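You operate a simulated robot arm through the tools that you are given. There is no shell and no other tool. Be economical: measure what you need, move in short steps, check, and stop when the job is done.

Carry out the task below with a simulated two-armed robot. There is one attempt and no reset: what you move stays moved.

JOB
Sand the rough spot off the plate in the holder, touch up its patch, probe the coat.
Fine: in that order; foam pad from the touch-up tin; sanding block, pad and probe go back. Set down upright: sanding block, foam pad, blue probe. A coat counts when it lies all over at full strength: go over it till it gets no stronger. What is to be rubbed or washed off counts as gone when no trace of it is left.

Only the result counts: the job must be done as asked and must still hold three seconds after the hand-in. Knocking over, shifting, dropping, spilling or breaking anything else fails it.

ROBOT AND FRAMES
Two 7-joint arms with fingered hands on one trunk that stands fixed in place. Base frame: the origin is at the foot of the trunk, x ahead of it, y to its left, z up; the work surface is at about z = 0.822. Lengths are in m, angles in rad, forces in N, time in s.
The left shoulder is at [0.051, 0.125, 1.126], the right one opposite. With the tool pointing down near the work surface each hand reaches from about 0.44 to 0.84 m from the base axis, measured 20 degrees to its own side. Payload 4 kg a hand.
The TCP of each hand is the grasp point between the finger pads, 0.029 m short of the fingertips. In the tool frame z runs along the fingers and y along their closing line. The gripper opens to 0.1 m. The gripper's body begins 0.034 m behind the TCP. The gripper is a hand of 5 fingers: y runs from the thumb to the fingers, the wrist lies at [-0.015, -0.105, -0.177] in the tool frame, and closing takes about 1.5 s.
Orientation is that of the tool frame in the base frame, as a unit quaternion [x, y, z, w]. With the fingers straight down and the wrist toward the robot, the tool's x, y and z point along [0, 1, 0], [1, 0, 0] and [0, 0, -1] of the base frame.

CONTROLS
- The arms move only by the tool drive_tool. It takes "left_deltas", "right_deltas" or both (then of equal length, played together; a hand with none holds still); each is one flat list of numbers, 6 for each row, row after row: the shift along the tool's x, y, z in m, then the turn, a rotation vector about the tool's x, y, z in rad. In form: [tx, ty, tz, wx, wy, wz, tx, ty, tz, wx, wy, wz, ...]. A call has 1 to 20 rows; each row is the pose to reach, as a shift and turn from the pose commanded when the call began, along the tool's axes at that moment. "left_hand" and "right_hand" are, for a hand that has rows, the opening, from 0 (shut) to 1 (fully open), set as the call begins (left out, the last holds). A row lasts 0.2 s, in which the tool goes at most 0.05 m and 0.15 rad; a call with a longer step from one row to the next is refused whole, and so is a gripper value outside its range. A pose out of reach is approached as far as the arm can. The call stops where the force on the tool passes 40 N (or 10 N more than at its start, if that is more) or the arm is blocked; 0.2 s more then pass. Each finger travels about 0.045 m/s and halts on what it meets, pressing with about 28 N; the grip force reading is that of the motor and also rises with nothing between the fingers. The clock runs only during rows and for 0.2 s after the last one: add rows that repeat a pose to give the fingers time. It gives the time, the measured TCP pose, the force on the tool (base axes), the opening and the grip force at its end, in the units of the frame above (readings bear some noise), with the torque about the TCP (base axes, N m) and any sound that the robot's microphone picked up.
- Cameras (640 x 400 px; columns grow to the right, rows downward): "scene" is now at [0.1486, -0.0056, 1.2747]; the picture's right is [0.01, -1.00, 0.00], its down [-0.42, -0.01, -0.91] and it looks along [0.91, 0.01, -0.42] (base axes); focal length 214 px, centre (320, 200). "left" rides on the left gripper at [-0.066, -0.086, -0.121] in its tool frame; the picture's right is [-0.76, -0.31, 0.58], its down [0.59, -0.70, 0.40] and it looks along [0.28, 0.64, 0.71] (tool axes); focal length 247 px, centre (320, 200). "right" rides on the right gripper at [0.066, -0.086, -0.121] in its tool frame; the picture's right is [-0.76, 0.31, -0.58], its down [-0.59, -0.70, 0.40] and it looks along [-0.28, 0.64, 0.71] (tool axes); focal length 247 px, centre (320, 200).
- grab_frame(camera): a new picture of that camera. No time passes.
- raise_lower(by): slides the trunk up (or, below 0, down) by that many m; the arms and the scene camera ride with it, the base frame stays. It gives what a move gives, with no picture.
- set_fingers(index, middle, ring, little, thumb_bend, thumb_turn, hand): sets how far each is bent, from 0 (flat) to 1 (curled in); at 0.3 the hand is open as for a grip, at 0.7 the pads meet at the TCP. One left out holds its place. A second passes; each finger stops where it meets its share of the squeeze, and holds until it gets a number again. A gripper value or a shape takes the hand back. It gives what a move gives, with no picture; readings hold the bend of each and the force on index, middle, ring, little, thumb and palm. thumb_turn goes from beside the hand (0) to across from the fingers (1), as for a grip.
- set_grasp(shape, hand): the hand has 5 fingers and takes this shape, open, in about a second: jaw (thumb against the fingers, like two jaws); tri (thumb and two fingers); tip (a fingertip pinch); poke (one finger out to press); point (the index stretched); flat (the hand flat); cup (the hand cupped); fist (a fist). The gripper value then closes the fingers along that shape, each until it touches; the sizes above hold for jaw. It gives what a move gives, with no picture.
- turn_head(pan, tilt): turns the head with the scene camera to pan (to the left, within 1.396 rad either way) and tilt (down, from -0.506 to 1.204), counted from straight ahead of the robot. It gives what a move gives.
- pixel_to_xyz(camera, pixels): there is no depth. For up to 12 entries [column, row, z] of the newest picture of that camera ("zoom" is the newest enlarged one), the place [x, y] in the base frame at which the ray of that pixel passes the height z, good to about 0.002 m, but the place of the scene camera against the robot may be out by one fixed shift of up to 0.012 m in any direction. No time passes.
- zoom(camera, box): a new picture of the part [left, top, right, bottom] of that camera's present view, enlarged. No time passes.
- close_job(): hands the job in; it is judged then, once.

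Keep the steps short. Do not move on a guess: measure, check each grasp and each placing, and mend mistakes. In all there are 80 turns and 44 pictures (those below and enlarged ones count). Leave the grippers open and the arms clear of the work at the hand-in unless told otherwise, and finish with a single line.

The tools are called after "Call:" as a command line: name --argument value ..., lists and objects as JSON in quotes. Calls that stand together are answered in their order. drive_tool: Moves the arms, as the interface text tells. Its arguments: {"type":"object","properties":{"left_deltas":{"type":"array"},"left_hand":{"type":"number"},"right_deltas":{"type":"array"},"right_hand":{"type":"number"}},"required":[]} The other tools are called the same way: raise_lower (by) slides the trunk up or down; set_grasp (shape, hand) gives the hand a shape; set_fingers (index, middle, ring, little, thumb_bend, thumb_turn, hand) moves the fingers one by one; turn_head (pan, tilt) turns the head that bears the scene camera; grab_frame (camera) takes a picture; pixel_to_xyz (camera, pixels) gives the place at which the rays of pixels pass given heights; zoom (camera, box) takes an enlarged picture of a part of a camera's view; close_job () hands the job in.

At the start:

```text
clock: 0.0
left_tcp_pos: [0.5458, 0.3059, 1.1679]
left_ee_rot: [0.707, 0.707, -0.001, 0.0]
left_contact_force: [-0.7, 0.0, 0.1]
left_moment: [-0.01, 0.0, 0.01]
left_grip_width: 0.0996
left_finger_force: 0.0
left_shape: jaw
left_bend: [0.3, 0.3, 0.3, 0.3, 0.3, 0.98]
left_finger forces: [0.0, 0.0, 0.0, 0.0, 0.0, 0.0]
right_tcp_pos: [0.5041, -0.1269, 1.2019]
right_ee_rot: [0.707, 0.707, 0.0, -0.001]
right_contact_force: [-0.6, 0.0, 0.2]
right_moment: [-0.02, -0.02, 0.01]
right_grip_width: 0.0999
right_finger_force: 0.0
right_shape: jaw
right_bend: [0.3, 0.3, 0.3, 0.3, 0.3, 0.98]
right_finger forces: [0.0, 0.1, 0.0, 0.0, 0.1, 0.0]
trunk travel left (down, up): [-0.325, 0.422]
head pan, tilt: [0.012, 0.433]
```

scene: 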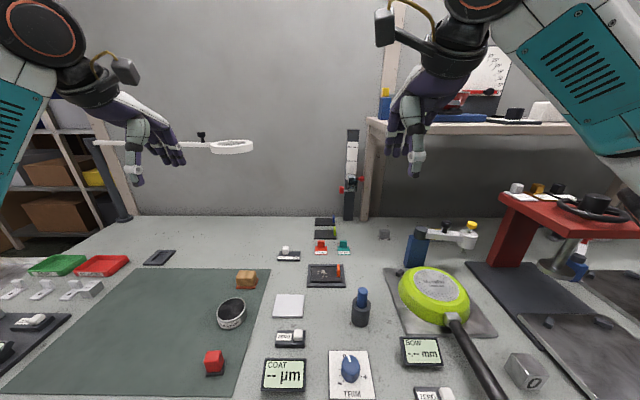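
right: 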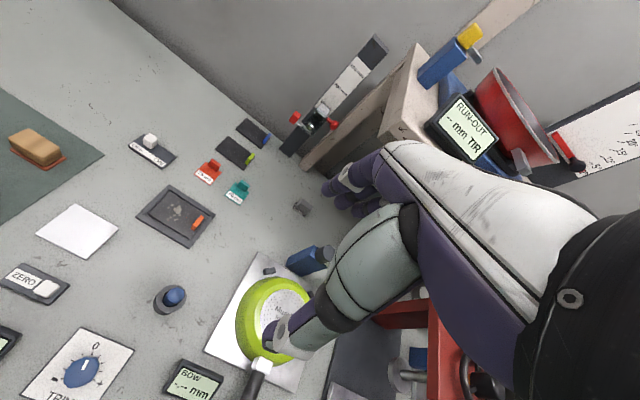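
left: 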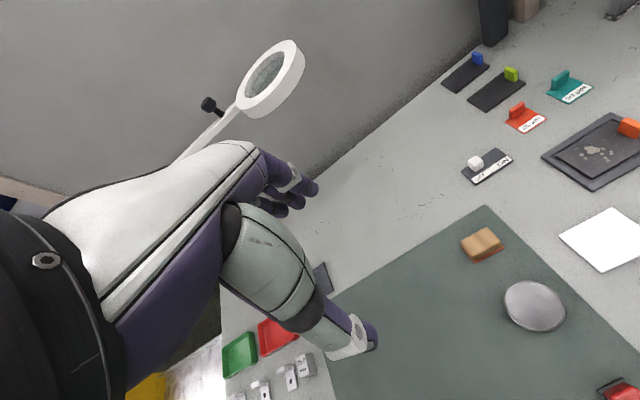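

I'll look closer at the work area first: the holder near (326,275), the block near (246,280), the tabs near (320,240), and the lower area.

Call:
zoom --camera "scene" --box '[260, 210, 400, 298]'

Call:
zoom --camera "scene" --box '[190, 260, 400, 400]'

Call:
zoom --camera "left" --box '[420, 30, 640, 200]'

```text
4.55 times, centred on (330, 254) of scene
```

zoom: 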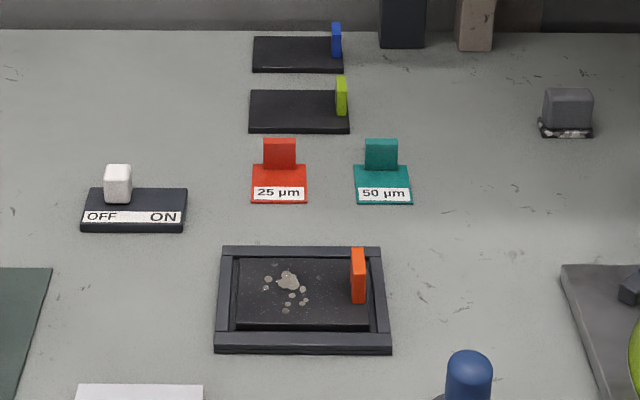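

```text
2.86 times, centred on (295, 330) of scene
```

zoom: 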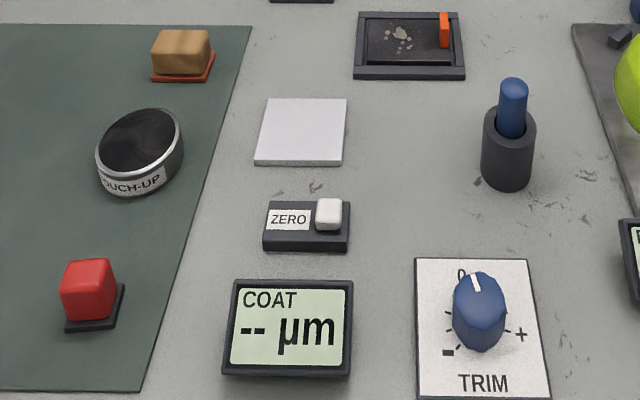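

```text
2.35 times, centred on (530, 115) of left
```

zoom: 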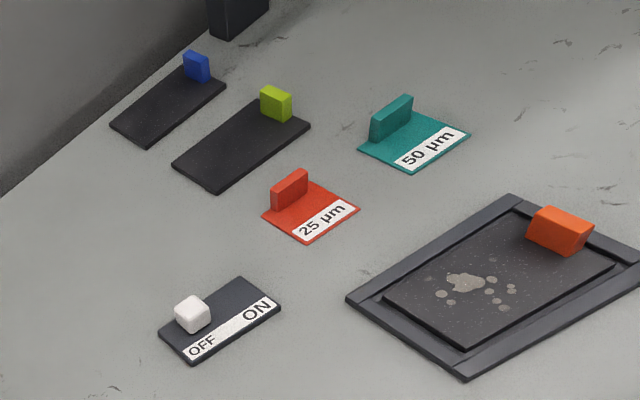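

The red-handled item (214,362), the wooden block (246,280) and the grey block (384,234) could be tools; I'll zoom on each to tell which is which.

Call:
zoom --camera "scene" --box '[190, 262, 270, 312]'

Call:
zoom --camera "scene" --box '[365, 220, 405, 245]'

Call:
zoom --camera "scene" --box '[182, 335, 246, 385]'

Call:
zoom --camera "scene" --box '[300, 255, 356, 290]'

```text
8.00 times, centred on (230, 287) of scene
```

zoom: 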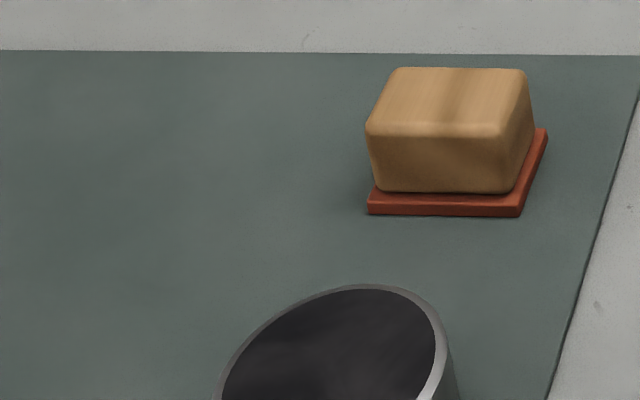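

```text
16.00 times, centred on (385, 232) of scene
```

zoom: 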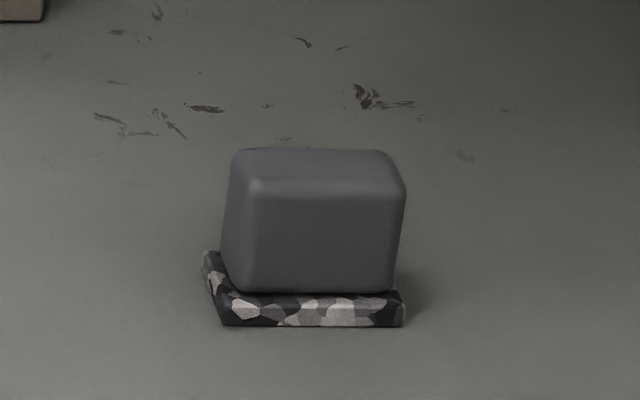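

```text
8.00 times, centred on (214, 360) of scene
```

zoom: 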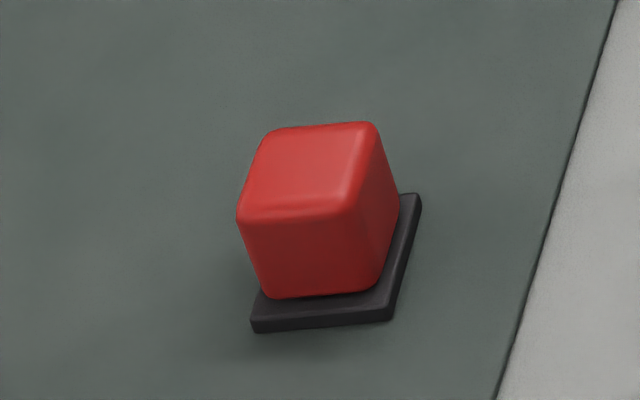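

```text
11.43 times, centred on (328, 272) of scene
```

zoom: 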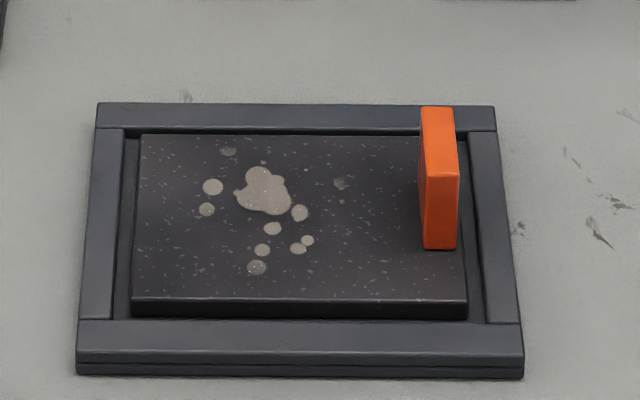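

Measure ground positions of the tools, tin, holder and probe stand in the scene picture.

Call:
grab_frame --camera "scene"

Call:
pixel_to_xyz --camera "scene" --pixels '[[236, 289, 0.822], [255, 289, 0.822], [258, 278, 0.822], [219, 329, 0.822], [244, 322, 0.822], [207, 376.5, 0.822], [231, 375, 0.822], [307, 288, 0.822], [346, 288, 0.822], [361, 327, 0.822], [379, 240, 0.822], [390, 240, 0.822]]'

Call:
pixel_to_xyz --camera "left" --pixels '[[542, 157, 0.822], [592, 191, 0.822], [614, 113, 0.822], [502, 253, 0.822], [472, 263, 0.822], [460, 242, 0.86], [536, 307, 0.85], [468, 250, 0.822]]'

Call:
pixel_to_xyz --camera "right" --pixels '[[137, 215, 0.822], [186, 248, 0.822], [215, 211, 0.822], [170, 185, 0.822], [170, 311, 0.822], [64, 160, 0.822], [42, 163, 0.822], [302, 213, 0.822], [10, 149, 0.822]]'

```text
33 pictures are left
```

scene: 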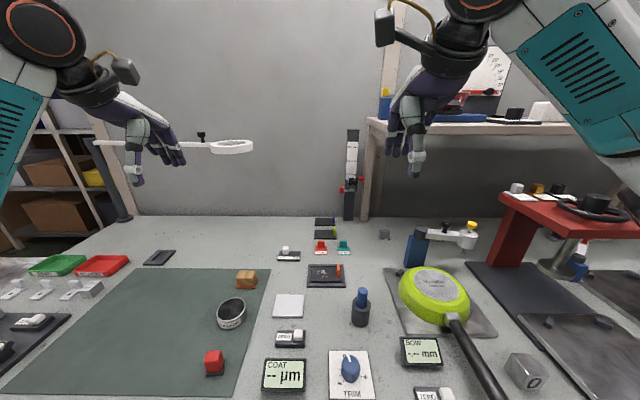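

```text
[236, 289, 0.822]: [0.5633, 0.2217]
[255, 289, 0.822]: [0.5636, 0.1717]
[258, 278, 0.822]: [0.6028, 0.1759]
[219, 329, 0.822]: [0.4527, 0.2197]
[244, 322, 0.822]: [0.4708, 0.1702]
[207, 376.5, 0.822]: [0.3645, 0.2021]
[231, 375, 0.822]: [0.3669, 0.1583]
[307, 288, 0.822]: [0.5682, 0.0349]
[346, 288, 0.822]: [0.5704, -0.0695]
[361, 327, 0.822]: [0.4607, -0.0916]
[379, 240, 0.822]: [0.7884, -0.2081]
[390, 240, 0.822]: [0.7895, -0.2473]
```

```text
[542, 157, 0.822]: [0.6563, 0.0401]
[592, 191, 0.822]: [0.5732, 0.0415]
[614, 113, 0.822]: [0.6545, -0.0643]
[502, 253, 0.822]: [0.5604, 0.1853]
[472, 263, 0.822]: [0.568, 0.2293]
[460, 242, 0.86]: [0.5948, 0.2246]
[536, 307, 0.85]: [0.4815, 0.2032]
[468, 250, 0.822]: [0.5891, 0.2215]
```

```text
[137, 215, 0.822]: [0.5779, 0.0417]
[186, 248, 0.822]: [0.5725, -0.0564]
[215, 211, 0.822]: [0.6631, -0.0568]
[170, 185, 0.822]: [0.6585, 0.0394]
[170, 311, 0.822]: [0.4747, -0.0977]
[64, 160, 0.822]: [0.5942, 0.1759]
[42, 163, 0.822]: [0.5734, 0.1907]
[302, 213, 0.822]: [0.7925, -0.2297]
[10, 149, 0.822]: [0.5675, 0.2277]
```

The left camera puts the wooden block near (0.58,0.205), the holder at x 0.575–0.66 and y −0.06–0.04. I'll move the left hand above the wooden block and look.

Call:
drive_tool --left_deltas '[-0.02, 0.008, 0.034, 0, 0, 0, -0.04, 0.016, 0.068, 0, 0, 0, -0.06, 0.024, 0.102, 0, 0, 0, -0.08, 0.032, 0.136, 0, 0, 0, -0.1, 0.04, 0.17, 0, 0, 0, -0.1, 0.04, 0.17, 0, 0, 0]' --left_hand 1

Call:
grab_frame --camera "left"

```text
clock: 1.4
left_tcp_pos: [0.586, 0.2057, 1.0008]
left_ee_rot: [0.707, 0.707, 0.0, 0.0]
left_contact_force: [-0.3, -0.5, 0.5]
left_moment: [-0.03, 0.0, 0.0]
left_grip_width: 0.1
left_finger_force: 0.1
left_shape: jaw
left_bend: [0.3, 0.3, 0.3, 0.3, 0.3, 0.98]
left_finger forces: [0.0, 0.0, 0.1, 0.0, 0.0, 0.0]
right_tcp_pos: [0.5057, -0.1275, 1.2012]
right_ee_rot: [0.707, 0.707, 0.0, -0.001]
right_contact_force: [-0.4, 0.0, -0.1]
right_moment: [0.0, 0.01, 0.01]
right_grip_width: 0.0997
right_finger_force: 0.0
right_shape: jaw
right_bend: [0.3, 0.3, 0.3, 0.3, 0.3, 0.98]
right_finger forces: [0.0, 0.0, 0.0, 0.0, 0.0, 0.0]
trunk travel left (down, up): [-0.325, 0.422]
head pan, tilt: [0.012, 0.433]
```

```text
32 pictures are left
```

left: 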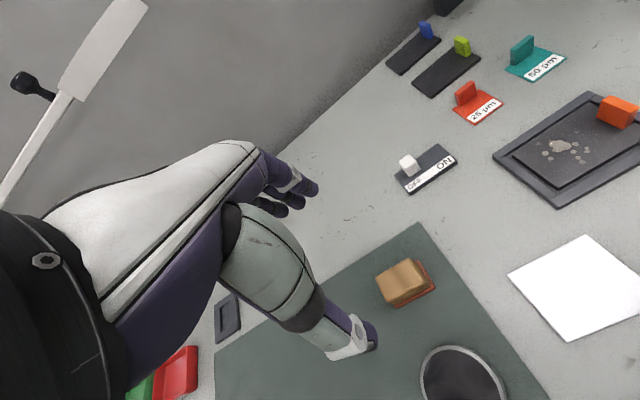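

The wooden block sits at (405,283). Enlarge it to get its corners.

Call:
zoom --camera "left" --box '[365, 245, 461, 320]'

```text
5.33 times, centred on (413, 282) of left
```

zoom: 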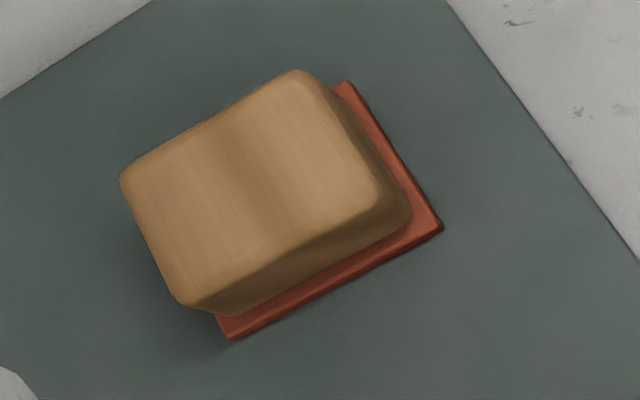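

Call:
pixel_to_xyz --camera "zoom" --pixels '[[347, 82, 0.827], [443, 228, 0.827], [230, 340, 0.822], [298, 72, 0.857], [122, 178, 0.857], [185, 298, 0.857], [378, 205, 0.857], [410, 225, 0.83], [215, 312, 0.83]]'

```text
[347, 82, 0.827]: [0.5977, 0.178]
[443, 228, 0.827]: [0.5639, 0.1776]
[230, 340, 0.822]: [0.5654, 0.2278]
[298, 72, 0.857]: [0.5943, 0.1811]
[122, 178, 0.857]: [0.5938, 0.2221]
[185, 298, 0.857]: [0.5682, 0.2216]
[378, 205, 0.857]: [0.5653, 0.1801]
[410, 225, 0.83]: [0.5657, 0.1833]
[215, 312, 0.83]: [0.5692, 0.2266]
```

Handle centre (0.581,0.202), about 27 mm in x by 42 mm in y, top about 0.857; base 34×50 mm. Descend with the hand open so the fingertips end just above the base, z 0.861.

Call:
drive_tool --left_deltas '[-0.001, -0.002, 0.035, 0, 0, 0, -0.002, -0.004, 0.07, 0, 0, 0, -0.003, -0.005, 0.1, 0, 0, 0, -0.003, -0.005, 0.12, 0, 0, 0, -0.003, -0.005, 0.139, 0, 0, 0, -0.003, -0.005, 0.139, 0, 0, 0]' --left_hand 0.8

Call:
grab_frame --camera "left"

```text
clock: 2.8
left_tcp_pos: [0.5799, 0.2041, 0.8606]
left_ee_rot: [0.707, 0.707, 0.0, 0.0]
left_contact_force: [0.5, 0.1, -0.2]
left_moment: [-0.01, 0.01, -0.01]
left_grip_width: 0.0803
left_finger_force: 0.1
left_shape: jaw
left_bend: [0.37, 0.33, 0.25, 0.37, 0.3, 0.99]
left_finger forces: [0.0, 0.1, 0.1, 0.0, 0.0, 0.1]
right_tcp_pos: [0.5051, -0.1274, 1.2015]
right_ee_rot: [0.708, 0.707, 0.0, 0.0]
right_contact_force: [0.7, 0.0, -0.3]
right_moment: [0.01, 0.0, 0.01]
right_grip_width: 0.0998
right_finger_force: 0.1
right_shape: jaw
right_bend: [0.3, 0.3, 0.3, 0.3, 0.3, 0.98]
right_finger forces: [0.0, 0.0, 0.0, 0.0, 0.0, 0.1]
trunk travel left (down, up): [-0.325, 0.422]
head pan, tilt: [0.012, 0.433]
```

```text
30 pictures are left
```

left: 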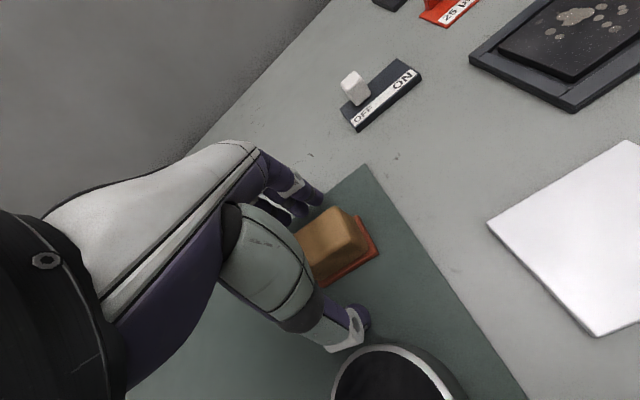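

The block is between thumb and fingers, thumb just short of the tin. Close the hand.

Call:
drive_tool --left_deltas '[0, 0, 0, 0, 0, 0, 0, 0, 0, 0, 0, 0, 0, 0, 0, 0, 0, 0, 0, 0, 0, 0, 0, 0, 0, 0, 0, 0, 0, 0, 0, 0, 0, 0, 0, 0, 0, 0, 0, 0, 0, 0, 0, 0, 0, 0, 0, 0]' --left_hand 0

Call:
zoom --camera "left" --box '[220, 130, 460, 280]'

```text
clock: 4.6
left_tcp_pos: [0.581, 0.204, 0.8611]
left_ee_rot: [0.708, 0.707, 0.0, 0.0]
left_contact_force: [-0.2, -0.3, -0.2]
left_moment: [0.0, 0.04, 0.02]
left_grip_width: 0.0252
left_finger_force: 28.2
left_shape: jaw
left_bend: [0.53, 0.54, 0.73, 0.59, 0.49, 1.0]
left_finger forces: [15.4, 8.3, 0.0, 0.0, 24.0, 0.1]
right_tcp_pos: [0.5054, -0.1269, 1.2001]
right_ee_rot: [0.707, 0.707, 0.0, 0.0]
right_contact_force: [-0.3, 0.0, -0.1]
right_moment: [0.03, 0.01, 0.01]
right_grip_width: 0.0996
right_finger_force: 0.2
right_shape: jaw
right_bend: [0.3, 0.3, 0.3, 0.3, 0.3, 0.98]
right_finger forces: [0.0, 0.0, 0.1, 0.1, 0.1, 0.0]
trunk travel left (down, up): [-0.325, 0.422]
head pan, tilt: [0.012, 0.433]
```

```text
2.67 times, centred on (340, 205) of left
```

zoom: 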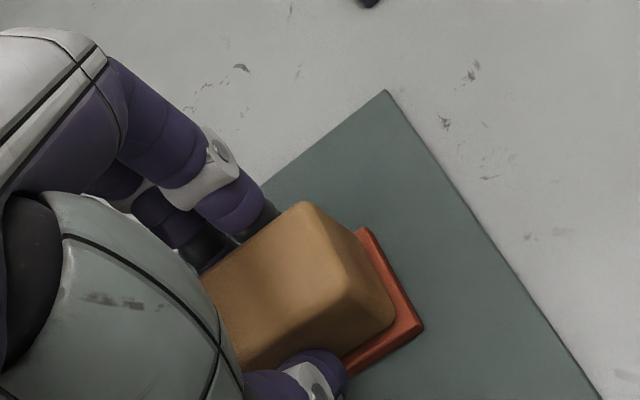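

Firm grip (28 N). Lift straight up 0.09, then shift toward the holder, and look.

Call:
drive_tool --left_deltas '[0, 0, -0.02, 0, 0, 0, 0, 0, -0.05, 0, 0, 0, 0, 0, -0.09, 0, 0, 0, -0.04, 0.01, -0.1, 0, 0, 0, -0.08, 0.02, -0.1, 0, 0, 0, -0.12, 0.035, -0.1, 0, 0, 0, -0.12, 0.035, -0.1, 0, 0, 0]'

Call:
grab_frame --camera "left"

Call:
zoom --camera "scene" --box '[220, 200, 380, 300]'

```text
clock: 6.2
left_tcp_pos: [0.6156, 0.083, 0.9598]
left_ee_rot: [0.707, 0.708, 0.0, 0.001]
left_contact_force: [0.0, 0.0, -1.8]
left_moment: [-0.03, 0.01, 0.01]
left_grip_width: 0.0249
left_finger_force: 27.8
left_shape: jaw
left_bend: [0.53, 0.54, 0.73, 0.59, 0.49, 1.0]
left_finger forces: [15.6, 8.5, 0.0, 0.1, 24.1, 0.1]
right_tcp_pos: [0.5049, -0.1269, 1.2018]
right_ee_rot: [0.707, 0.707, 0.001, 0.0]
right_contact_force: [-0.2, 0.2, 0.5]
right_moment: [-0.05, 0.0, -0.02]
right_grip_width: 0.0999
right_finger_force: 0.0
right_shape: jaw
right_bend: [0.3, 0.3, 0.3, 0.3, 0.3, 0.98]
right_finger forces: [0.0, 0.1, 0.0, 0.0, 0.0, 0.0]
trunk travel left (down, up): [-0.325, 0.422]
head pan, tilt: [0.012, 0.433]
```

```text
28 pictures are left
```

left: 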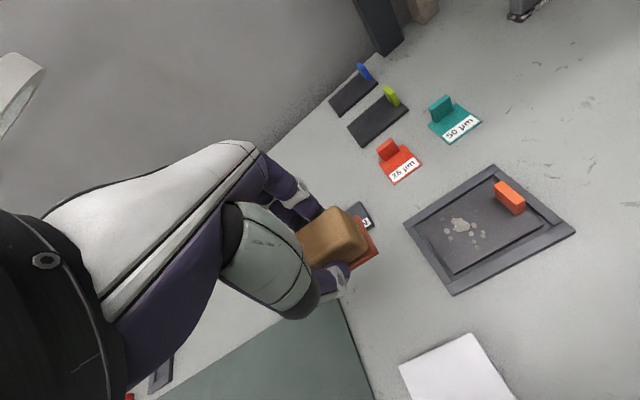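

```text
4.00 times, centred on (300, 250) of scene
```

zoom: 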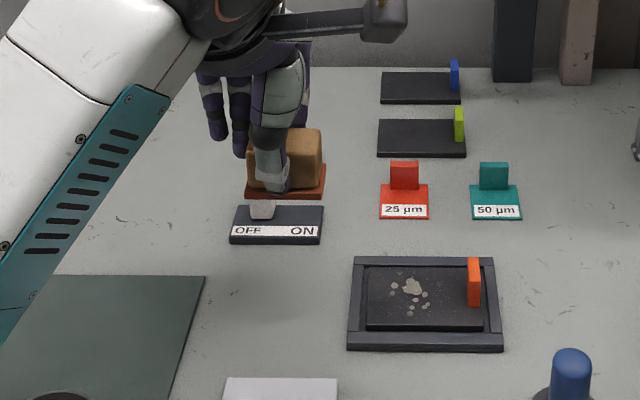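

Enlarge the holder in the left view to measure plate, spot and tab.

Call:
zoom --camera "left" --box '[395, 160, 587, 300]'

```text
2.86 times, centred on (491, 230) of left
```

zoom: 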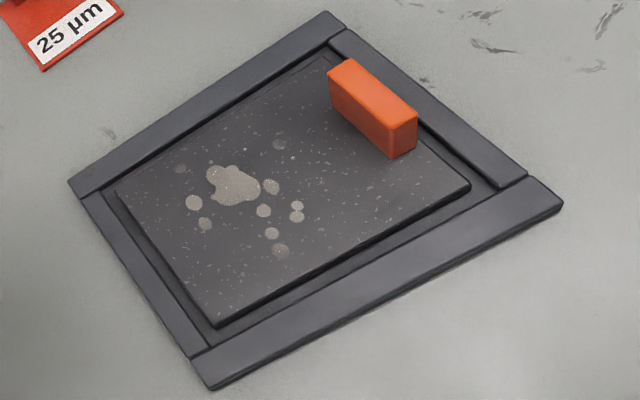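

Call:
pixel_to_xyz --camera "zoom" --pixels '[[117, 190, 0.831], [215, 323, 0.831], [470, 185, 0.831], [325, 58, 0.831], [235, 185, 0.831], [180, 168, 0.831], [280, 250, 0.831], [280, 143, 0.831], [297, 216, 0.831], [192, 203, 0.831], [390, 157, 0.831], [328, 100, 0.831]]'

Call:
pixel_to_xyz --camera "left" --pixels '[[379, 247, 0.86], [326, 207, 0.96], [366, 255, 0.93], [350, 215, 0.96]]'

```text
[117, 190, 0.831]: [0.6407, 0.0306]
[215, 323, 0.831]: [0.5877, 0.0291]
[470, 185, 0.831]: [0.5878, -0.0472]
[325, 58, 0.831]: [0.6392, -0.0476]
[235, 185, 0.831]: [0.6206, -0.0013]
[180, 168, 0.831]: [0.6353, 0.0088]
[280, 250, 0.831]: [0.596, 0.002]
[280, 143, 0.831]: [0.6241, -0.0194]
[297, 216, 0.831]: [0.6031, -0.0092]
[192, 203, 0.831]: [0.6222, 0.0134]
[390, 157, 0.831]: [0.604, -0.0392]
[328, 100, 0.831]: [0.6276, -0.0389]
```

```text
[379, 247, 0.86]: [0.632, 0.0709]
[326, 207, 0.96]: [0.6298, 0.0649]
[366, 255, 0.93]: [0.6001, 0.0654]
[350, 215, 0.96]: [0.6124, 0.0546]
```

Plate: x 0.588–0.640, y −0.047–0.030; spot x 0.595–0.636, y −0.020–0.014; tab begins at y −0.039. I'll bring the block above (0.615,−0.004) and draw the right hand away to the right.

Call:
drive_tool --left_deltas '[-0.03, 0, 0, 0, 0, 0, -0.06, 0, 0, 0, 0, 0, -0.087, 0, 0.02, 0, 0, 0, -0.087, 0, 0.06, 0, 0, 0, -0.087, 0, 0.08, 0, 0, 0, -0.087, 0, 0.08, 0, 0, 0]' --right_deltas '[-0.04, 0, 0, 0, 0, 0, -0.08, 0, 0, 0, 0, 0, -0.12, 0, 0, 0, 0, 0, -0.15, 0, 0, 0, 0, 0, -0.15, 0, 0, 0, 0, 0, -0.15, 0, 0, 0, 0, 0]'

Call:
zoom --camera "scene" --box '[270, 220, 390, 300]'

```text
clock: 7.6
left_tcp_pos: [0.6167, -0.0048, 0.8799]
left_ee_rot: [0.707, 0.707, 0.0, 0.0]
left_contact_force: [-0.5, 0.3, -1.1]
left_moment: [-0.02, -0.03, -0.04]
left_grip_width: 0.0251
left_finger_force: 27.9
left_shape: jaw
left_bend: [0.53, 0.54, 0.73, 0.59, 0.49, 1.0]
left_finger forces: [15.6, 8.4, 0.0, 0.0, 24.0, 0.1]
right_tcp_pos: [0.506, -0.2769, 1.2009]
right_ee_rot: [0.707, 0.707, 0.0, 0.0]
right_contact_force: [0.4, 0.4, 0.4]
right_moment: [0.0, 0.02, -0.01]
right_grip_width: 0.0995
right_finger_force: 0.1
right_shape: jaw
right_bend: [0.3, 0.3, 0.3, 0.3, 0.3, 0.98]
right_finger forces: [0.0, 0.1, 0.1, 0.0, 0.0, 0.1]
trunk travel left (down, up): [-0.325, 0.422]
head pan, tilt: [0.012, 0.433]
```

```text
5.00 times, centred on (330, 260) of scene
```

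zoom: 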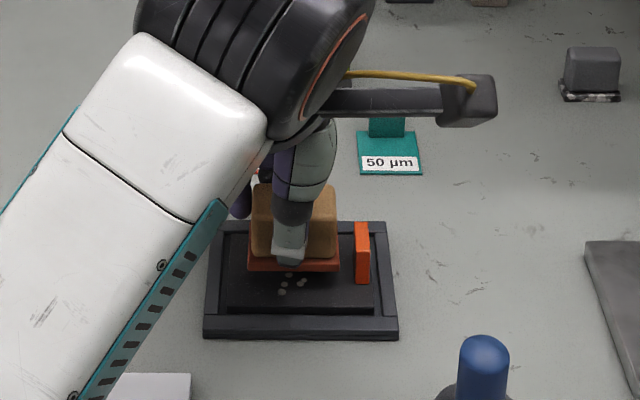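

The block hangs over the plate, clear of the tab. Lower in small steps until contact.

Call:
drive_tool --left_deltas '[0, 0, 0.003, 0, 0, 0, 0, 0, 0.006, 0, 0, 0, 0, 0, 0.008, 0, 0, 0, 0, 0, 0.01, 0, 0, 0]'

```text
clock: 8.6
left_tcp_pos: [0.6143, -0.003, 0.8708]
left_ee_rot: [0.707, 0.707, -0.001, -0.001]
left_contact_force: [0.8, -0.4, -0.7]
left_moment: [-0.02, -0.04, -0.01]
left_grip_width: 0.0251
left_finger_force: 27.9
left_shape: jaw
left_bend: [0.53, 0.54, 0.73, 0.59, 0.49, 1.0]
left_finger forces: [15.6, 8.5, 0.0, 0.0, 24.1, 0.1]
right_tcp_pos: [0.5052, -0.2763, 1.2001]
right_ee_rot: [0.707, 0.707, 0.0, -0.001]
right_contact_force: [-0.1, 0.0, -0.3]
right_moment: [-0.03, -0.03, 0.01]
right_grip_width: 0.0999
right_finger_force: 0.0
right_shape: jaw
right_bend: [0.3, 0.3, 0.3, 0.3, 0.3, 0.98]
right_finger forces: [0.1, 0.0, 0.0, 0.0, 0.1, 0.0]
trunk travel left (down, up): [-0.325, 0.422]
head pan, tilt: [0.012, 0.433]
```

No contact yet. A few more mm.

Call:
drive_tool --left_deltas '[0, 0, 0.001, 0, 0, 0, 0, 0, 0.002, 0, 0, 0, 0, 0, 0.003, 0, 0, 0]'

```text
clock: 9.4
left_tcp_pos: [0.615, -0.0039, 0.867]
left_ee_rot: [0.707, 0.707, 0.0, 0.0]
left_contact_force: [-0.3, -0.3, 1.8]
left_moment: [0.0, -0.04, 0.01]
left_grip_width: 0.025
left_finger_force: 28.2
left_shape: jaw
left_bend: [0.53, 0.54, 0.73, 0.59, 0.49, 1.0]
left_finger forces: [15.6, 8.5, 0.0, 0.0, 24.1, 0.0]
right_tcp_pos: [0.505, -0.2769, 1.2012]
right_ee_rot: [0.707, 0.707, 0.0, -0.001]
right_contact_force: [0.0, -0.1, 0.0]
right_moment: [-0.01, -0.01, 0.0]
right_grip_width: 0.0996
right_finger_force: 0.0
right_shape: jaw
right_bend: [0.3, 0.3, 0.3, 0.3, 0.3, 0.98]
right_finger forces: [0.0, 0.1, 0.0, 0.0, 0.1, 0.1]
trunk travel left (down, up): [-0.325, 0.422]
head pan, tilt: [0.012, 0.433]
```

Light touch (weight −1 → +1.8 N). Press slightly further.

Call:
drive_tool --left_deltas '[0, 0, 0.001, 0, 0, 0, 0, 0, 0.001, 0, 0, 0]'

```text
clock: 10.0
left_tcp_pos: [0.6158, -0.0033, 0.8678]
left_ee_rot: [0.708, 0.707, 0.001, 0.001]
left_contact_force: [-0.7, 1.7, 5.5]
left_moment: [0.02, -0.13, 0.04]
left_grip_width: 0.0251
left_finger_force: 28.2
left_shape: jaw
left_bend: [0.53, 0.54, 0.73, 0.59, 0.49, 1.0]
left_finger forces: [15.8, 8.7, 0.0, 0.0, 24.5, 0.0]
right_tcp_pos: [0.5044, -0.2769, 1.2013]
right_ee_rot: [0.707, 0.707, 0.0, 0.0]
right_contact_force: [0.0, -0.5, -0.6]
right_moment: [-0.01, 0.0, -0.01]
right_grip_width: 0.0996
right_finger_force: 0.1
right_shape: jaw
right_bend: [0.3, 0.3, 0.3, 0.3, 0.3, 0.98]
right_finger forces: [0.0, 0.0, 0.0, 0.0, 0.0, 0.0]
trunk travel left (down, up): [-0.325, 0.422]
head pan, tilt: [0.012, 0.433]
```

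About 6.5 N of press. Now rub: strokes ±10 mm in x with small offsets in y, staying clear of the tab.

Call:
drive_tool --left_deltas '[0, 0.009, 0.0005, 0, 0, 0, 0, -0.009, 0.0005, 0, 0, 0, 0.004, 0.009, 0.0005, 0, 0, 0, 0.004, -0.009, 0.0005, 0, 0, 0, 0.008, 0.009, 0.0005, 0, 0, 0, 0.008, -0.009, 0.0005, 0, 0, 0, 0.004, 0.009, 0.0005, 0, 0, 0, 0.004, -0.009, 0.0005, 0, 0, 0, 0, 0.009, 0.0005, 0, 0, 0, 0, -0.009, 0.0005, 0, 0, 0, -0.004, 0.009, 0.0005, 0, 0, 0, -0.004, -0.009, 0.0005, 0, 0, 0, 0, 0.009, 0.0005, 0, 0, 0, 0, -0.009, 0.0005, 0, 0, 0, 0.006, 0.009, 0.0005, 0, 0, 0, -0.004, -0.009, 0.0005, 0, 0, 0, 0.006, 0, 0.0005, 0, 0, 0, -0.004, 0, 0.0005, 0, 0, 0, 0, 0, 0.0005, 0, 0, 0, 0, 0, 0, 0, 0, 0]'

```text
clock: 14.2
left_tcp_pos: [0.6143, -0.004, 0.8664]
left_ee_rot: [0.706, 0.708, 0.0, 0.0]
left_contact_force: [-1.0, -1.9, 6.1]
left_moment: [-0.04, -0.09, -0.05]
left_grip_width: 0.0256
left_finger_force: 28.7
left_shape: jaw
left_bend: [0.52, 0.53, 0.73, 0.59, 0.49, 1.0]
left_finger forces: [16.7, 9.3, 0.0, 0.0, 25.8, 0.0]
right_tcp_pos: [0.5041, -0.2759, 1.2014]
right_ee_rot: [0.707, 0.707, 0.0, 0.0]
right_contact_force: [0.4, 0.9, 0.4]
right_moment: [0.0, -0.01, 0.01]
right_grip_width: 0.0998
right_finger_force: 0.1
right_shape: jaw
right_bend: [0.3, 0.3, 0.3, 0.3, 0.3, 0.98]
right_finger forces: [0.0, 0.1, 0.1, 0.1, 0.0, 0.1]
trunk travel left (down, up): [-0.325, 0.422]
head pan, tilt: [0.012, 0.433]
```

Good contact. Lift 70 mm and shift left to see the plate.

Call:
drive_tool --left_deltas '[0, 0, -0.03, 0, 0, 0, 0, 0, -0.07, 0, 0, 0, 0.04, 0, -0.08, 0, 0, 0, 0.085, 0, -0.08, 0, 0, 0, 0.085, 0, -0.08, 0, 0, 0]'

Call:
zoom --camera "left" --box '[395, 170, 587, 310]'

```text
clock: 15.4
left_tcp_pos: [0.6149, 0.0814, 0.946]
left_ee_rot: [0.707, 0.707, 0.0, 0.0]
left_contact_force: [-0.1, 0.7, -1.2]
left_moment: [0.02, -0.02, -0.03]
left_grip_width: 0.0256
left_finger_force: 27.6
left_shape: jaw
left_bend: [0.52, 0.53, 0.73, 0.59, 0.49, 1.0]
left_finger forces: [16.4, 8.6, 0.0, 0.1, 25.0, 0.1]
right_tcp_pos: [0.5059, -0.277, 1.2011]
right_ee_rot: [0.707, 0.707, -0.001, 0.0]
right_contact_force: [0.2, -0.2, -0.2]
right_moment: [-0.01, -0.03, 0.0]
right_grip_width: 0.0997
right_finger_force: 0.1
right_shape: jaw
right_bend: [0.3, 0.3, 0.3, 0.3, 0.3, 0.98]
right_finger forces: [0.1, 0.0, 0.0, 0.0, 0.0, 0.0]
trunk travel left (down, up): [-0.325, 0.422]
head pan, tilt: [0.012, 0.433]
```

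```text
2.86 times, centred on (491, 240) of left
```

zoom: 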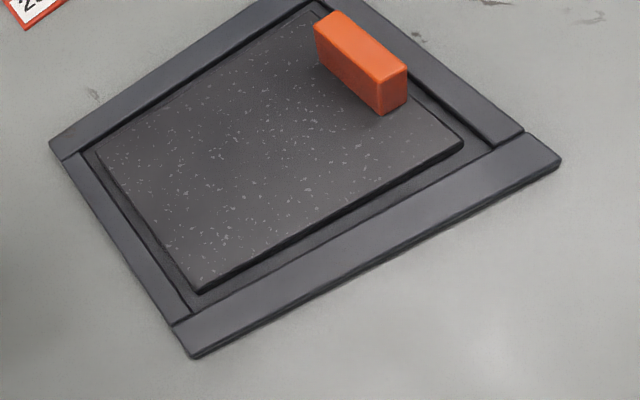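

The spot looks gone. Zoom closer to verify no trace.

Call:
zoom --camera "left" --box '[425, 185, 521, 255]'

```text
5.71 times, centred on (473, 220) of left
```

zoom: 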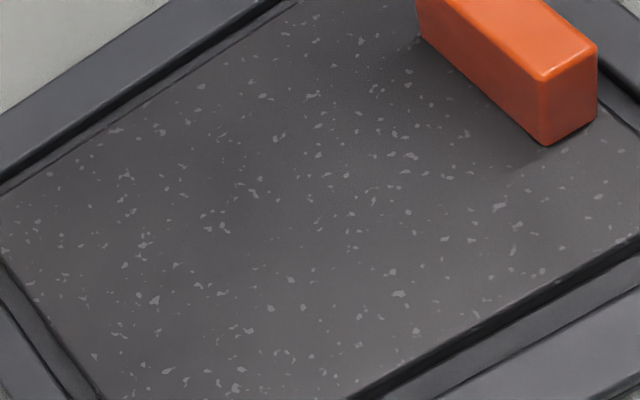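

Only the plate's own speckle is left. Return the block to its place (0.581,0.204).

Call:
drive_tool --left_deltas '[0.04, -0.011, 0, 0, 0, 0, 0.08, -0.022, 0, 0, 0, 0, 0.122, -0.034, 0, 0, 0, 0, 0.122, -0.034, 0.04, 0, 0, 0, 0.122, -0.034, 0.07, 0, 0, 0, 0.122, -0.034, 0.08, 0, 0, 0, 0.122, -0.034, 0.084, 0, 0, 0, 0.122, -0.034, 0.084, 0, 0, 0]'

```text
clock: 17.2
left_tcp_pos: [0.5819, 0.2029, 0.8618]
left_ee_rot: [0.707, 0.707, 0.0, 0.0]
left_contact_force: [-0.4, -0.6, -0.4]
left_moment: [-0.01, 0.01, -0.02]
left_grip_width: 0.0254
left_finger_force: 28.3
left_shape: jaw
left_bend: [0.52, 0.53, 0.73, 0.59, 0.49, 1.0]
left_finger forces: [16.2, 8.4, 0.1, 0.1, 24.8, 0.0]
right_tcp_pos: [0.506, -0.2764, 1.2011]
right_ee_rot: [0.707, 0.707, 0.0, -0.001]
right_contact_force: [0.2, -0.9, 0.3]
right_moment: [0.01, 0.0, -0.04]
right_grip_width: 0.0999
right_finger_force: 0.0
right_shape: jaw
right_bend: [0.3, 0.3, 0.3, 0.3, 0.3, 0.98]
right_finger forces: [0.0, 0.0, 0.0, 0.0, 0.0, 0.1]
trunk travel left (down, up): [-0.325, 0.422]
head pan, tilt: [0.012, 0.433]
```

Almost down (force about −0.4 N). Lower 1 mm more, feel for the mat.

Call:
drive_tool --left_deltas '[0, 0, 0.0007, 0, 0, 0, 0, 0, 0.0014, 0, 0, 0]'

```text
clock: 17.8
left_tcp_pos: [0.5796, 0.2026, 0.8605]
left_ee_rot: [0.707, 0.707, 0.001, 0.0]
left_contact_force: [0.0, 0.1, -0.7]
left_moment: [-0.03, -0.01, 0.0]
left_grip_width: 0.0253
left_finger_force: 28.2
left_shape: jaw
left_bend: [0.52, 0.53, 0.73, 0.59, 0.49, 1.0]
left_finger forces: [16.1, 8.5, 0.1, 0.0, 24.7, 0.1]
right_tcp_pos: [0.5064, -0.2765, 1.201]
right_ee_rot: [0.707, 0.707, 0.0, 0.0]
right_contact_force: [0.3, 0.4, -0.1]
right_moment: [-0.01, 0.0, 0.0]
right_grip_width: 0.0996
right_finger_force: 0.1
right_shape: jaw
right_bend: [0.3, 0.3, 0.3, 0.3, 0.3, 0.98]
right_finger forces: [0.0, 0.1, 0.0, 0.1, 0.0, 0.0]
trunk travel left (down, up): [-0.325, 0.422]
head pan, tilt: [0.012, 0.433]
```

Call:
drive_tool --left_deltas '[0, 0, 0.0008, 0, 0, 0, 0, 0, 0.0015, 0, 0, 0]'

```text
clock: 18.4
left_tcp_pos: [0.5817, 0.2038, 0.8593]
left_ee_rot: [0.707, 0.707, 0.0, 0.0]
left_contact_force: [-0.6, 0.2, 2.0]
left_moment: [0.01, -0.03, -0.06]
left_grip_width: 0.0254
left_finger_force: 27.7
left_shape: jaw
left_bend: [0.52, 0.53, 0.73, 0.59, 0.49, 1.0]
left_finger forces: [16.2, 8.4, 0.0, 0.1, 25.3, 0.0]
right_tcp_pos: [0.5052, -0.2764, 1.2016]
right_ee_rot: [0.707, 0.707, 0.0, 0.0]
right_contact_force: [-0.1, -0.6, 0.3]
right_moment: [0.0, 0.03, 0.02]
right_grip_width: 0.1001
right_finger_force: 0.0
right_shape: jaw
right_bend: [0.3, 0.3, 0.3, 0.3, 0.3, 0.98]
right_finger forces: [0.0, 0.0, 0.1, 0.0, 0.1, 0.0]
trunk travel left (down, up): [-0.325, 0.422]
head pan, tilt: [0.012, 0.433]
```

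Contact. Open partly (0.65), wait, then rise.

Call:
drive_tool --left_deltas '[0, 0, 0, 0, 0, 0, 0, 0, 0, 0, 0, 0, 0, 0, 0, 0, 0, 0, 0, 0, 0, 0, 0, 0, 0, 0, 0, 0, 0, 0, 0, 0, -0.02, 0, 0, 0, 0, 0, -0.05, 0, 0, 0, 0, -0.02, -0.09, 0, 0, 0, 0, -0.06, -0.1, 0, 0, 0, 0, -0.06, -0.1, 0, 0, 0]' --left_hand 0.7

Call:
grab_frame --camera "left"

Call:
zoom --camera "scene" --box '[176, 256, 336, 400]'

```text
clock: 20.6
left_tcp_pos: [0.5213, 0.2032, 0.9606]
left_ee_rot: [0.707, 0.707, -0.001, 0.0]
left_contact_force: [0.1, -0.1, -0.7]
left_moment: [0.01, -0.03, 0.01]
left_grip_width: 0.0699
left_finger_force: 0.1
left_shape: jaw
left_bend: [0.41, 0.35, 0.26, 0.41, 0.3, 0.99]
left_finger forces: [0.0, 0.0, 0.0, 0.0, 0.0, 0.1]
right_tcp_pos: [0.5059, -0.2766, 1.2003]
right_ee_rot: [0.707, 0.707, -0.001, -0.001]
right_contact_force: [0.2, 0.7, 0.4]
right_moment: [0.01, -0.02, -0.01]
right_grip_width: 0.0997
right_finger_force: 0.1
right_shape: jaw
right_bend: [0.3, 0.3, 0.3, 0.3, 0.3, 0.98]
right_finger forces: [0.1, 0.0, 0.0, 0.0, 0.0, 0.1]
trunk travel left (down, up): [-0.325, 0.422]
head pan, tilt: [0.012, 0.433]
```

```text
22 pictures are left
```

left: 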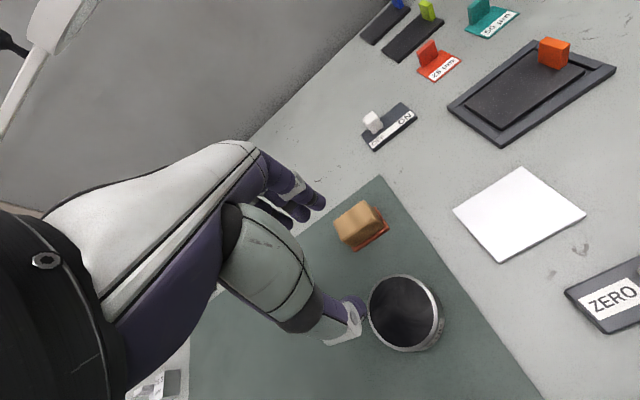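

```text
2.78 times, centred on (256, 328) of scene
```

zoom: 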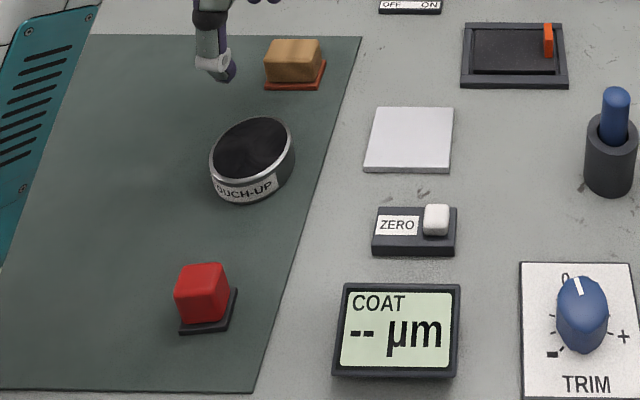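

Block stands upright on its place. Next the red-handled pad at scene (214,362), close to the trunk: raise the trunk by 0.12 to make that reachable.

Call:
raise_lower --by 0.12

Call:
pixel_to_xyz --camera "left" --pixels '[[404, 312, 0.855], [368, 312, 0.855], [440, 312, 0.855], [410, 275, 0.855], [400, 347, 0.855]]'

```text
clock: 22.1
left_tcp_pos: [0.5223, 0.2043, 1.0783]
left_ee_rot: [0.707, 0.707, 0.0, -0.001]
left_contact_force: [-0.1, 0.3, -0.2]
left_moment: [-0.01, 0.03, -0.01]
left_grip_width: 0.0697
left_finger_force: 0.0
left_shape: jaw
left_bend: [0.41, 0.35, 0.26, 0.41, 0.3, 0.99]
left_finger forces: [0.0, 0.0, 0.1, 0.1, 0.0, 0.0]
right_tcp_pos: [0.5065, -0.2769, 1.3206]
right_ee_rot: [0.708, 0.706, -0.002, 0.0]
right_contact_force: [0.3, -0.4, -0.3]
right_moment: [-0.03, 0.01, 0.03]
right_grip_width: 0.0997
right_finger_force: 0.1
right_shape: jaw
right_bend: [0.3, 0.3, 0.3, 0.3, 0.3, 0.98]
right_finger forces: [0.0, 0.0, 0.0, 0.0, 0.1, 0.0]
trunk travel left (down, up): [-0.445, 0.302]
head pan, tilt: [0.012, 0.433]
```

```text
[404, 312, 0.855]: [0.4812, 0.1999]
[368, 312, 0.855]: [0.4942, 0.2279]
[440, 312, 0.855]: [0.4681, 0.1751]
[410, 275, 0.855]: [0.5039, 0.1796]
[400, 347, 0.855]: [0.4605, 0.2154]
```

Tin centre about (0.481,0.200), radius ~0.03. Move the left hand above the red pad to view it.

Call:
drive_tool --left_deltas '[0, -0.04, 0, 0, 0, 0, 0, -0.08, 0, 0, 0, 0, 0, -0.12, 0.02, 0, 0, 0, 0, -0.125, 0.06, 0, 0, 0, 0, -0.125, 0.09, 0, 0, 0, 0, -0.125, 0.09, 0, 0, 0]'

Call:
grab_frame --camera "left"

```text
clock: 23.5
left_tcp_pos: [0.3968, 0.203, 0.9888]
left_ee_rot: [0.707, 0.707, -0.001, 0.0]
left_contact_force: [0.1, -0.3, 0.2]
left_moment: [-0.02, 0.01, -0.05]
left_grip_width: 0.0699
left_finger_force: 0.0
left_shape: jaw
left_bend: [0.41, 0.35, 0.26, 0.41, 0.3, 0.99]
left_finger forces: [0.0, 0.0, 0.0, 0.0, 0.1, 0.1]
right_tcp_pos: [0.5049, -0.2771, 1.3209]
right_ee_rot: [0.707, 0.708, -0.001, 0.0]
right_contact_force: [0.2, -0.6, -0.6]
right_moment: [-0.01, -0.03, 0.0]
right_grip_width: 0.0999
right_finger_force: 0.0
right_shape: jaw
right_bend: [0.3, 0.3, 0.3, 0.3, 0.3, 0.98]
right_finger forces: [0.0, 0.1, 0.1, 0.0, 0.0, 0.0]
trunk travel left (down, up): [-0.445, 0.302]
head pan, tilt: [0.012, 0.433]
```

```text
20 pictures are left
```

left: 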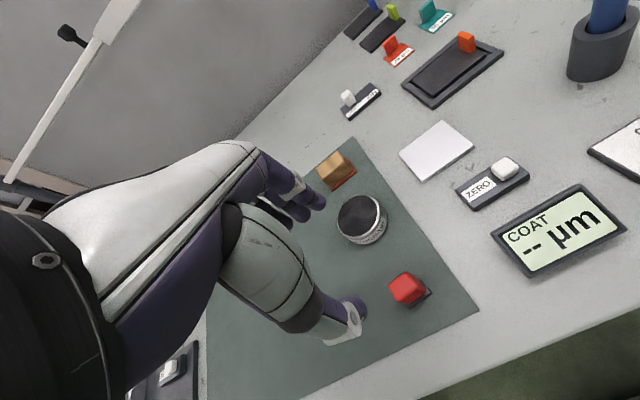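

The red pad is at (408,289). Enlarge it for corners.

Call:
zoom --camera "left" --box '[370, 262, 450, 312]'

```text
8.00 times, centred on (410, 287) of left
```

zoom: 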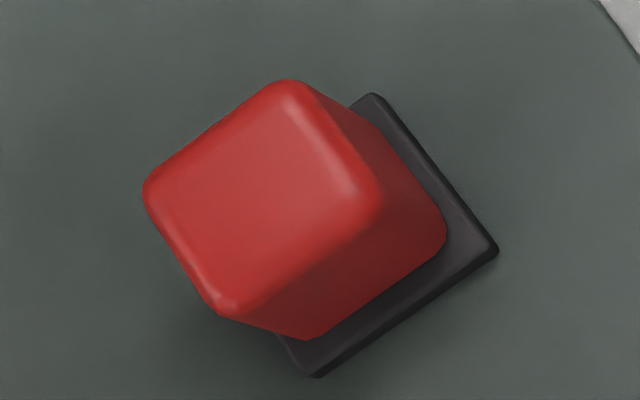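

Call:
pixel_to_xyz --camera "zoom" --pixels '[[372, 93, 0.826], [497, 250, 0.826], [312, 377, 0.826], [280, 340, 0.826], [288, 80, 0.858], [145, 188, 0.858], [228, 317, 0.858], [382, 200, 0.858], [447, 240, 0.83], [310, 340, 0.83]]'

```text
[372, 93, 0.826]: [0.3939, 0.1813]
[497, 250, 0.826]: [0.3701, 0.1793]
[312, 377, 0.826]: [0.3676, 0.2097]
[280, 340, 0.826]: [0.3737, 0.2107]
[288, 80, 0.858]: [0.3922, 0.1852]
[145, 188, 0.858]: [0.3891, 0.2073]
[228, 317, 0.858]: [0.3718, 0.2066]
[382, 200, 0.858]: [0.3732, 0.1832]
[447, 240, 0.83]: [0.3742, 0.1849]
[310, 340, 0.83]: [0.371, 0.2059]
```

Pad base ~25×30 mm centred (0.382,0.195), turned about +0.08 rad. Descend there with a matching turn.

Call:
drive_tool --left_deltas '[-0.008, -0.015, 0.0, 0, 0, -0.082, -0.008, -0.015, 0.04, 0, 0, -0.082, -0.008, -0.015, 0.08, 0, 0, -0.082, -0.008, -0.015, 0.11, 0, 0, -0.082, -0.008, -0.015, 0.127, 0, 0, -0.082, -0.008, -0.015, 0.127, 0, 0, -0.082]'

Call:
zoom --camera "left" --box '[220, 130, 460, 350]'

```text
clock: 24.9
left_tcp_pos: [0.3801, 0.1956, 0.8626]
left_ee_rot: [0.678, 0.735, 0.001, 0.0]
left_contact_force: [0.3, 0.4, 0.4]
left_moment: [0.0, -0.03, 0.01]
left_grip_width: 0.0697
left_finger_force: 0.1
left_shape: jaw
left_bend: [0.41, 0.35, 0.26, 0.41, 0.3, 0.99]
left_finger forces: [0.1, 0.0, 0.0, 0.0, 0.0, 0.1]
left hand out of reach, approached as far as the arm can: row 1
right_tcp_pos: [0.505, -0.2769, 1.3211]
right_ee_rot: [0.707, 0.707, 0.0, 0.0]
right_contact_force: [0.5, -0.6, 0.7]
right_moment: [0.03, 0.01, -0.02]
right_grip_width: 0.1001
right_finger_force: 0.1
right_shape: jaw
right_bend: [0.3, 0.3, 0.3, 0.3, 0.3, 0.98]
right_finger forces: [0.1, 0.1, 0.0, 0.0, 0.0, 0.0]
trunk travel left (down, up): [-0.445, 0.302]
head pan, tilt: [0.012, 0.433]
```

```text
1.82 times, centred on (340, 240) of left
```

zoom: 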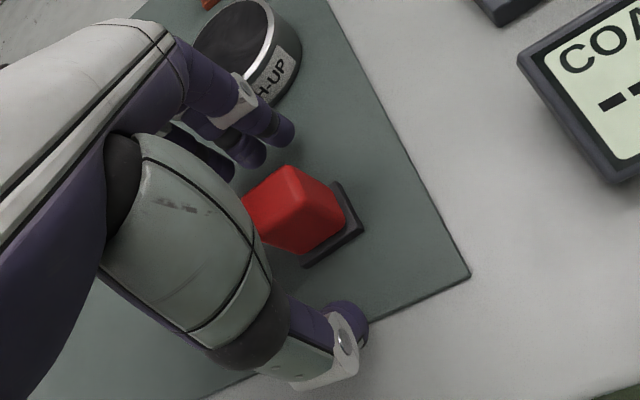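

Reached, handle lies between index/middle and thumb. Close.

Call:
drive_tool --left_deltas '[0, 0, 0, 0, 0, 0, 0, 0, 0, 0, 0, 0, 0, 0, 0, 0, 0, 0, 0, 0, 0, 0, 0, 0, 0, 0, 0, 0, 0, 0, 0, 0, 0, 0, 0, 0, 0, 0, 0, 0, 0, 0, 0, 0, 0, 0, 0, 0]' --left_hand 0

```text
clock: 26.7
left_tcp_pos: [0.3799, 0.1954, 0.8621]
left_ee_rot: [0.677, 0.736, 0.0, 0.0]
left_contact_force: [0.2, -0.8, 0.3]
left_moment: [0.02, -0.03, 0.01]
left_grip_width: 0.0152
left_finger_force: 27.6
left_shape: jaw
left_bend: [0.63, 0.59, 0.71, 0.66, 0.73, 1.0]
left_finger forces: [15.4, 8.3, 0.1, 0.0, 23.6, 0.0]
right_tcp_pos: [0.5052, -0.2765, 1.322]
right_ee_rot: [0.707, 0.708, 0.0, 0.0]
right_contact_force: [-0.2, 0.8, 0.9]
right_moment: [-0.02, 0.01, 0.01]
right_grip_width: 0.0998
right_finger_force: 0.0
right_shape: jaw
right_bend: [0.3, 0.3, 0.3, 0.3, 0.3, 0.98]
right_finger forces: [0.1, 0.1, 0.0, 0.1, 0.1, 0.1]
trunk travel left (down, up): [-0.445, 0.302]
head pan, tilt: [0.012, 0.433]
```

Held (28 N, index, middle, thumb). Lift and carry it over the tin centre, then look.

Call:
drive_tool --left_deltas '[0, 0, -0.02, 0, 0, 0, 0, 0, -0.05, 0, 0, 0, 0, 0, -0.09, 0, 0, 0, -0.001, 0.04, -0.09, 0, 0, 0, -0.002, 0.08, -0.09, 0, 0, 0, -0.003, 0.1, -0.09, 0, 0, 0, -0.003, 0.1, -0.09, 0, 0, 0]'

Call:
grab_frame --camera "left"

```text
clock: 28.3
left_tcp_pos: [0.4824, 0.2013, 0.952]
left_ee_rot: [0.677, 0.736, -0.001, 0.0]
left_contact_force: [-0.1, -0.3, -1.3]
left_moment: [0.02, 0.0, 0.03]
left_grip_width: 0.0152
left_finger_force: 27.5
left_shape: jaw
left_bend: [0.63, 0.59, 0.71, 0.66, 0.73, 1.0]
left_finger forces: [15.5, 8.3, 0.1, 0.1, 23.8, 0.0]
right_tcp_pos: [0.5057, -0.2756, 1.3212]
right_ee_rot: [0.707, 0.707, 0.0, -0.001]
right_contact_force: [-0.1, -0.8, 0.0]
right_moment: [-0.02, 0.04, -0.02]
right_grip_width: 0.0996
right_finger_force: 0.0
right_shape: jaw
right_bend: [0.3, 0.3, 0.3, 0.3, 0.3, 0.98]
right_finger forces: [0.0, 0.1, 0.0, 0.0, 0.1, 0.0]
trunk travel left (down, up): [-0.445, 0.302]
head pan, tilt: [0.012, 0.433]
```

```text
17 pictures are left
```

left: 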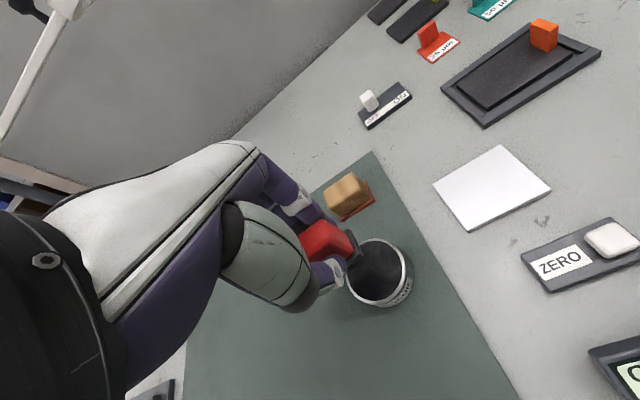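

Check the tin's centre from this new view at several heights to fix its rim height.

Call:
pixel_to_xyz --camera "left" --pixels '[[379, 273, 0.84], [379, 273, 0.85], [379, 273, 0.86], [406, 255, 0.85], [383, 306, 0.85], [353, 287, 0.85], [384, 240, 0.85]]'

```text
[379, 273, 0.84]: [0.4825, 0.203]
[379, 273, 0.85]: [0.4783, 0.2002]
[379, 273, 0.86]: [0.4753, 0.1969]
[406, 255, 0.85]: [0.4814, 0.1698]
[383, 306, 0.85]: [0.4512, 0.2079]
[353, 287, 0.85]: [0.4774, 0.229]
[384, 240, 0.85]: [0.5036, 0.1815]
```

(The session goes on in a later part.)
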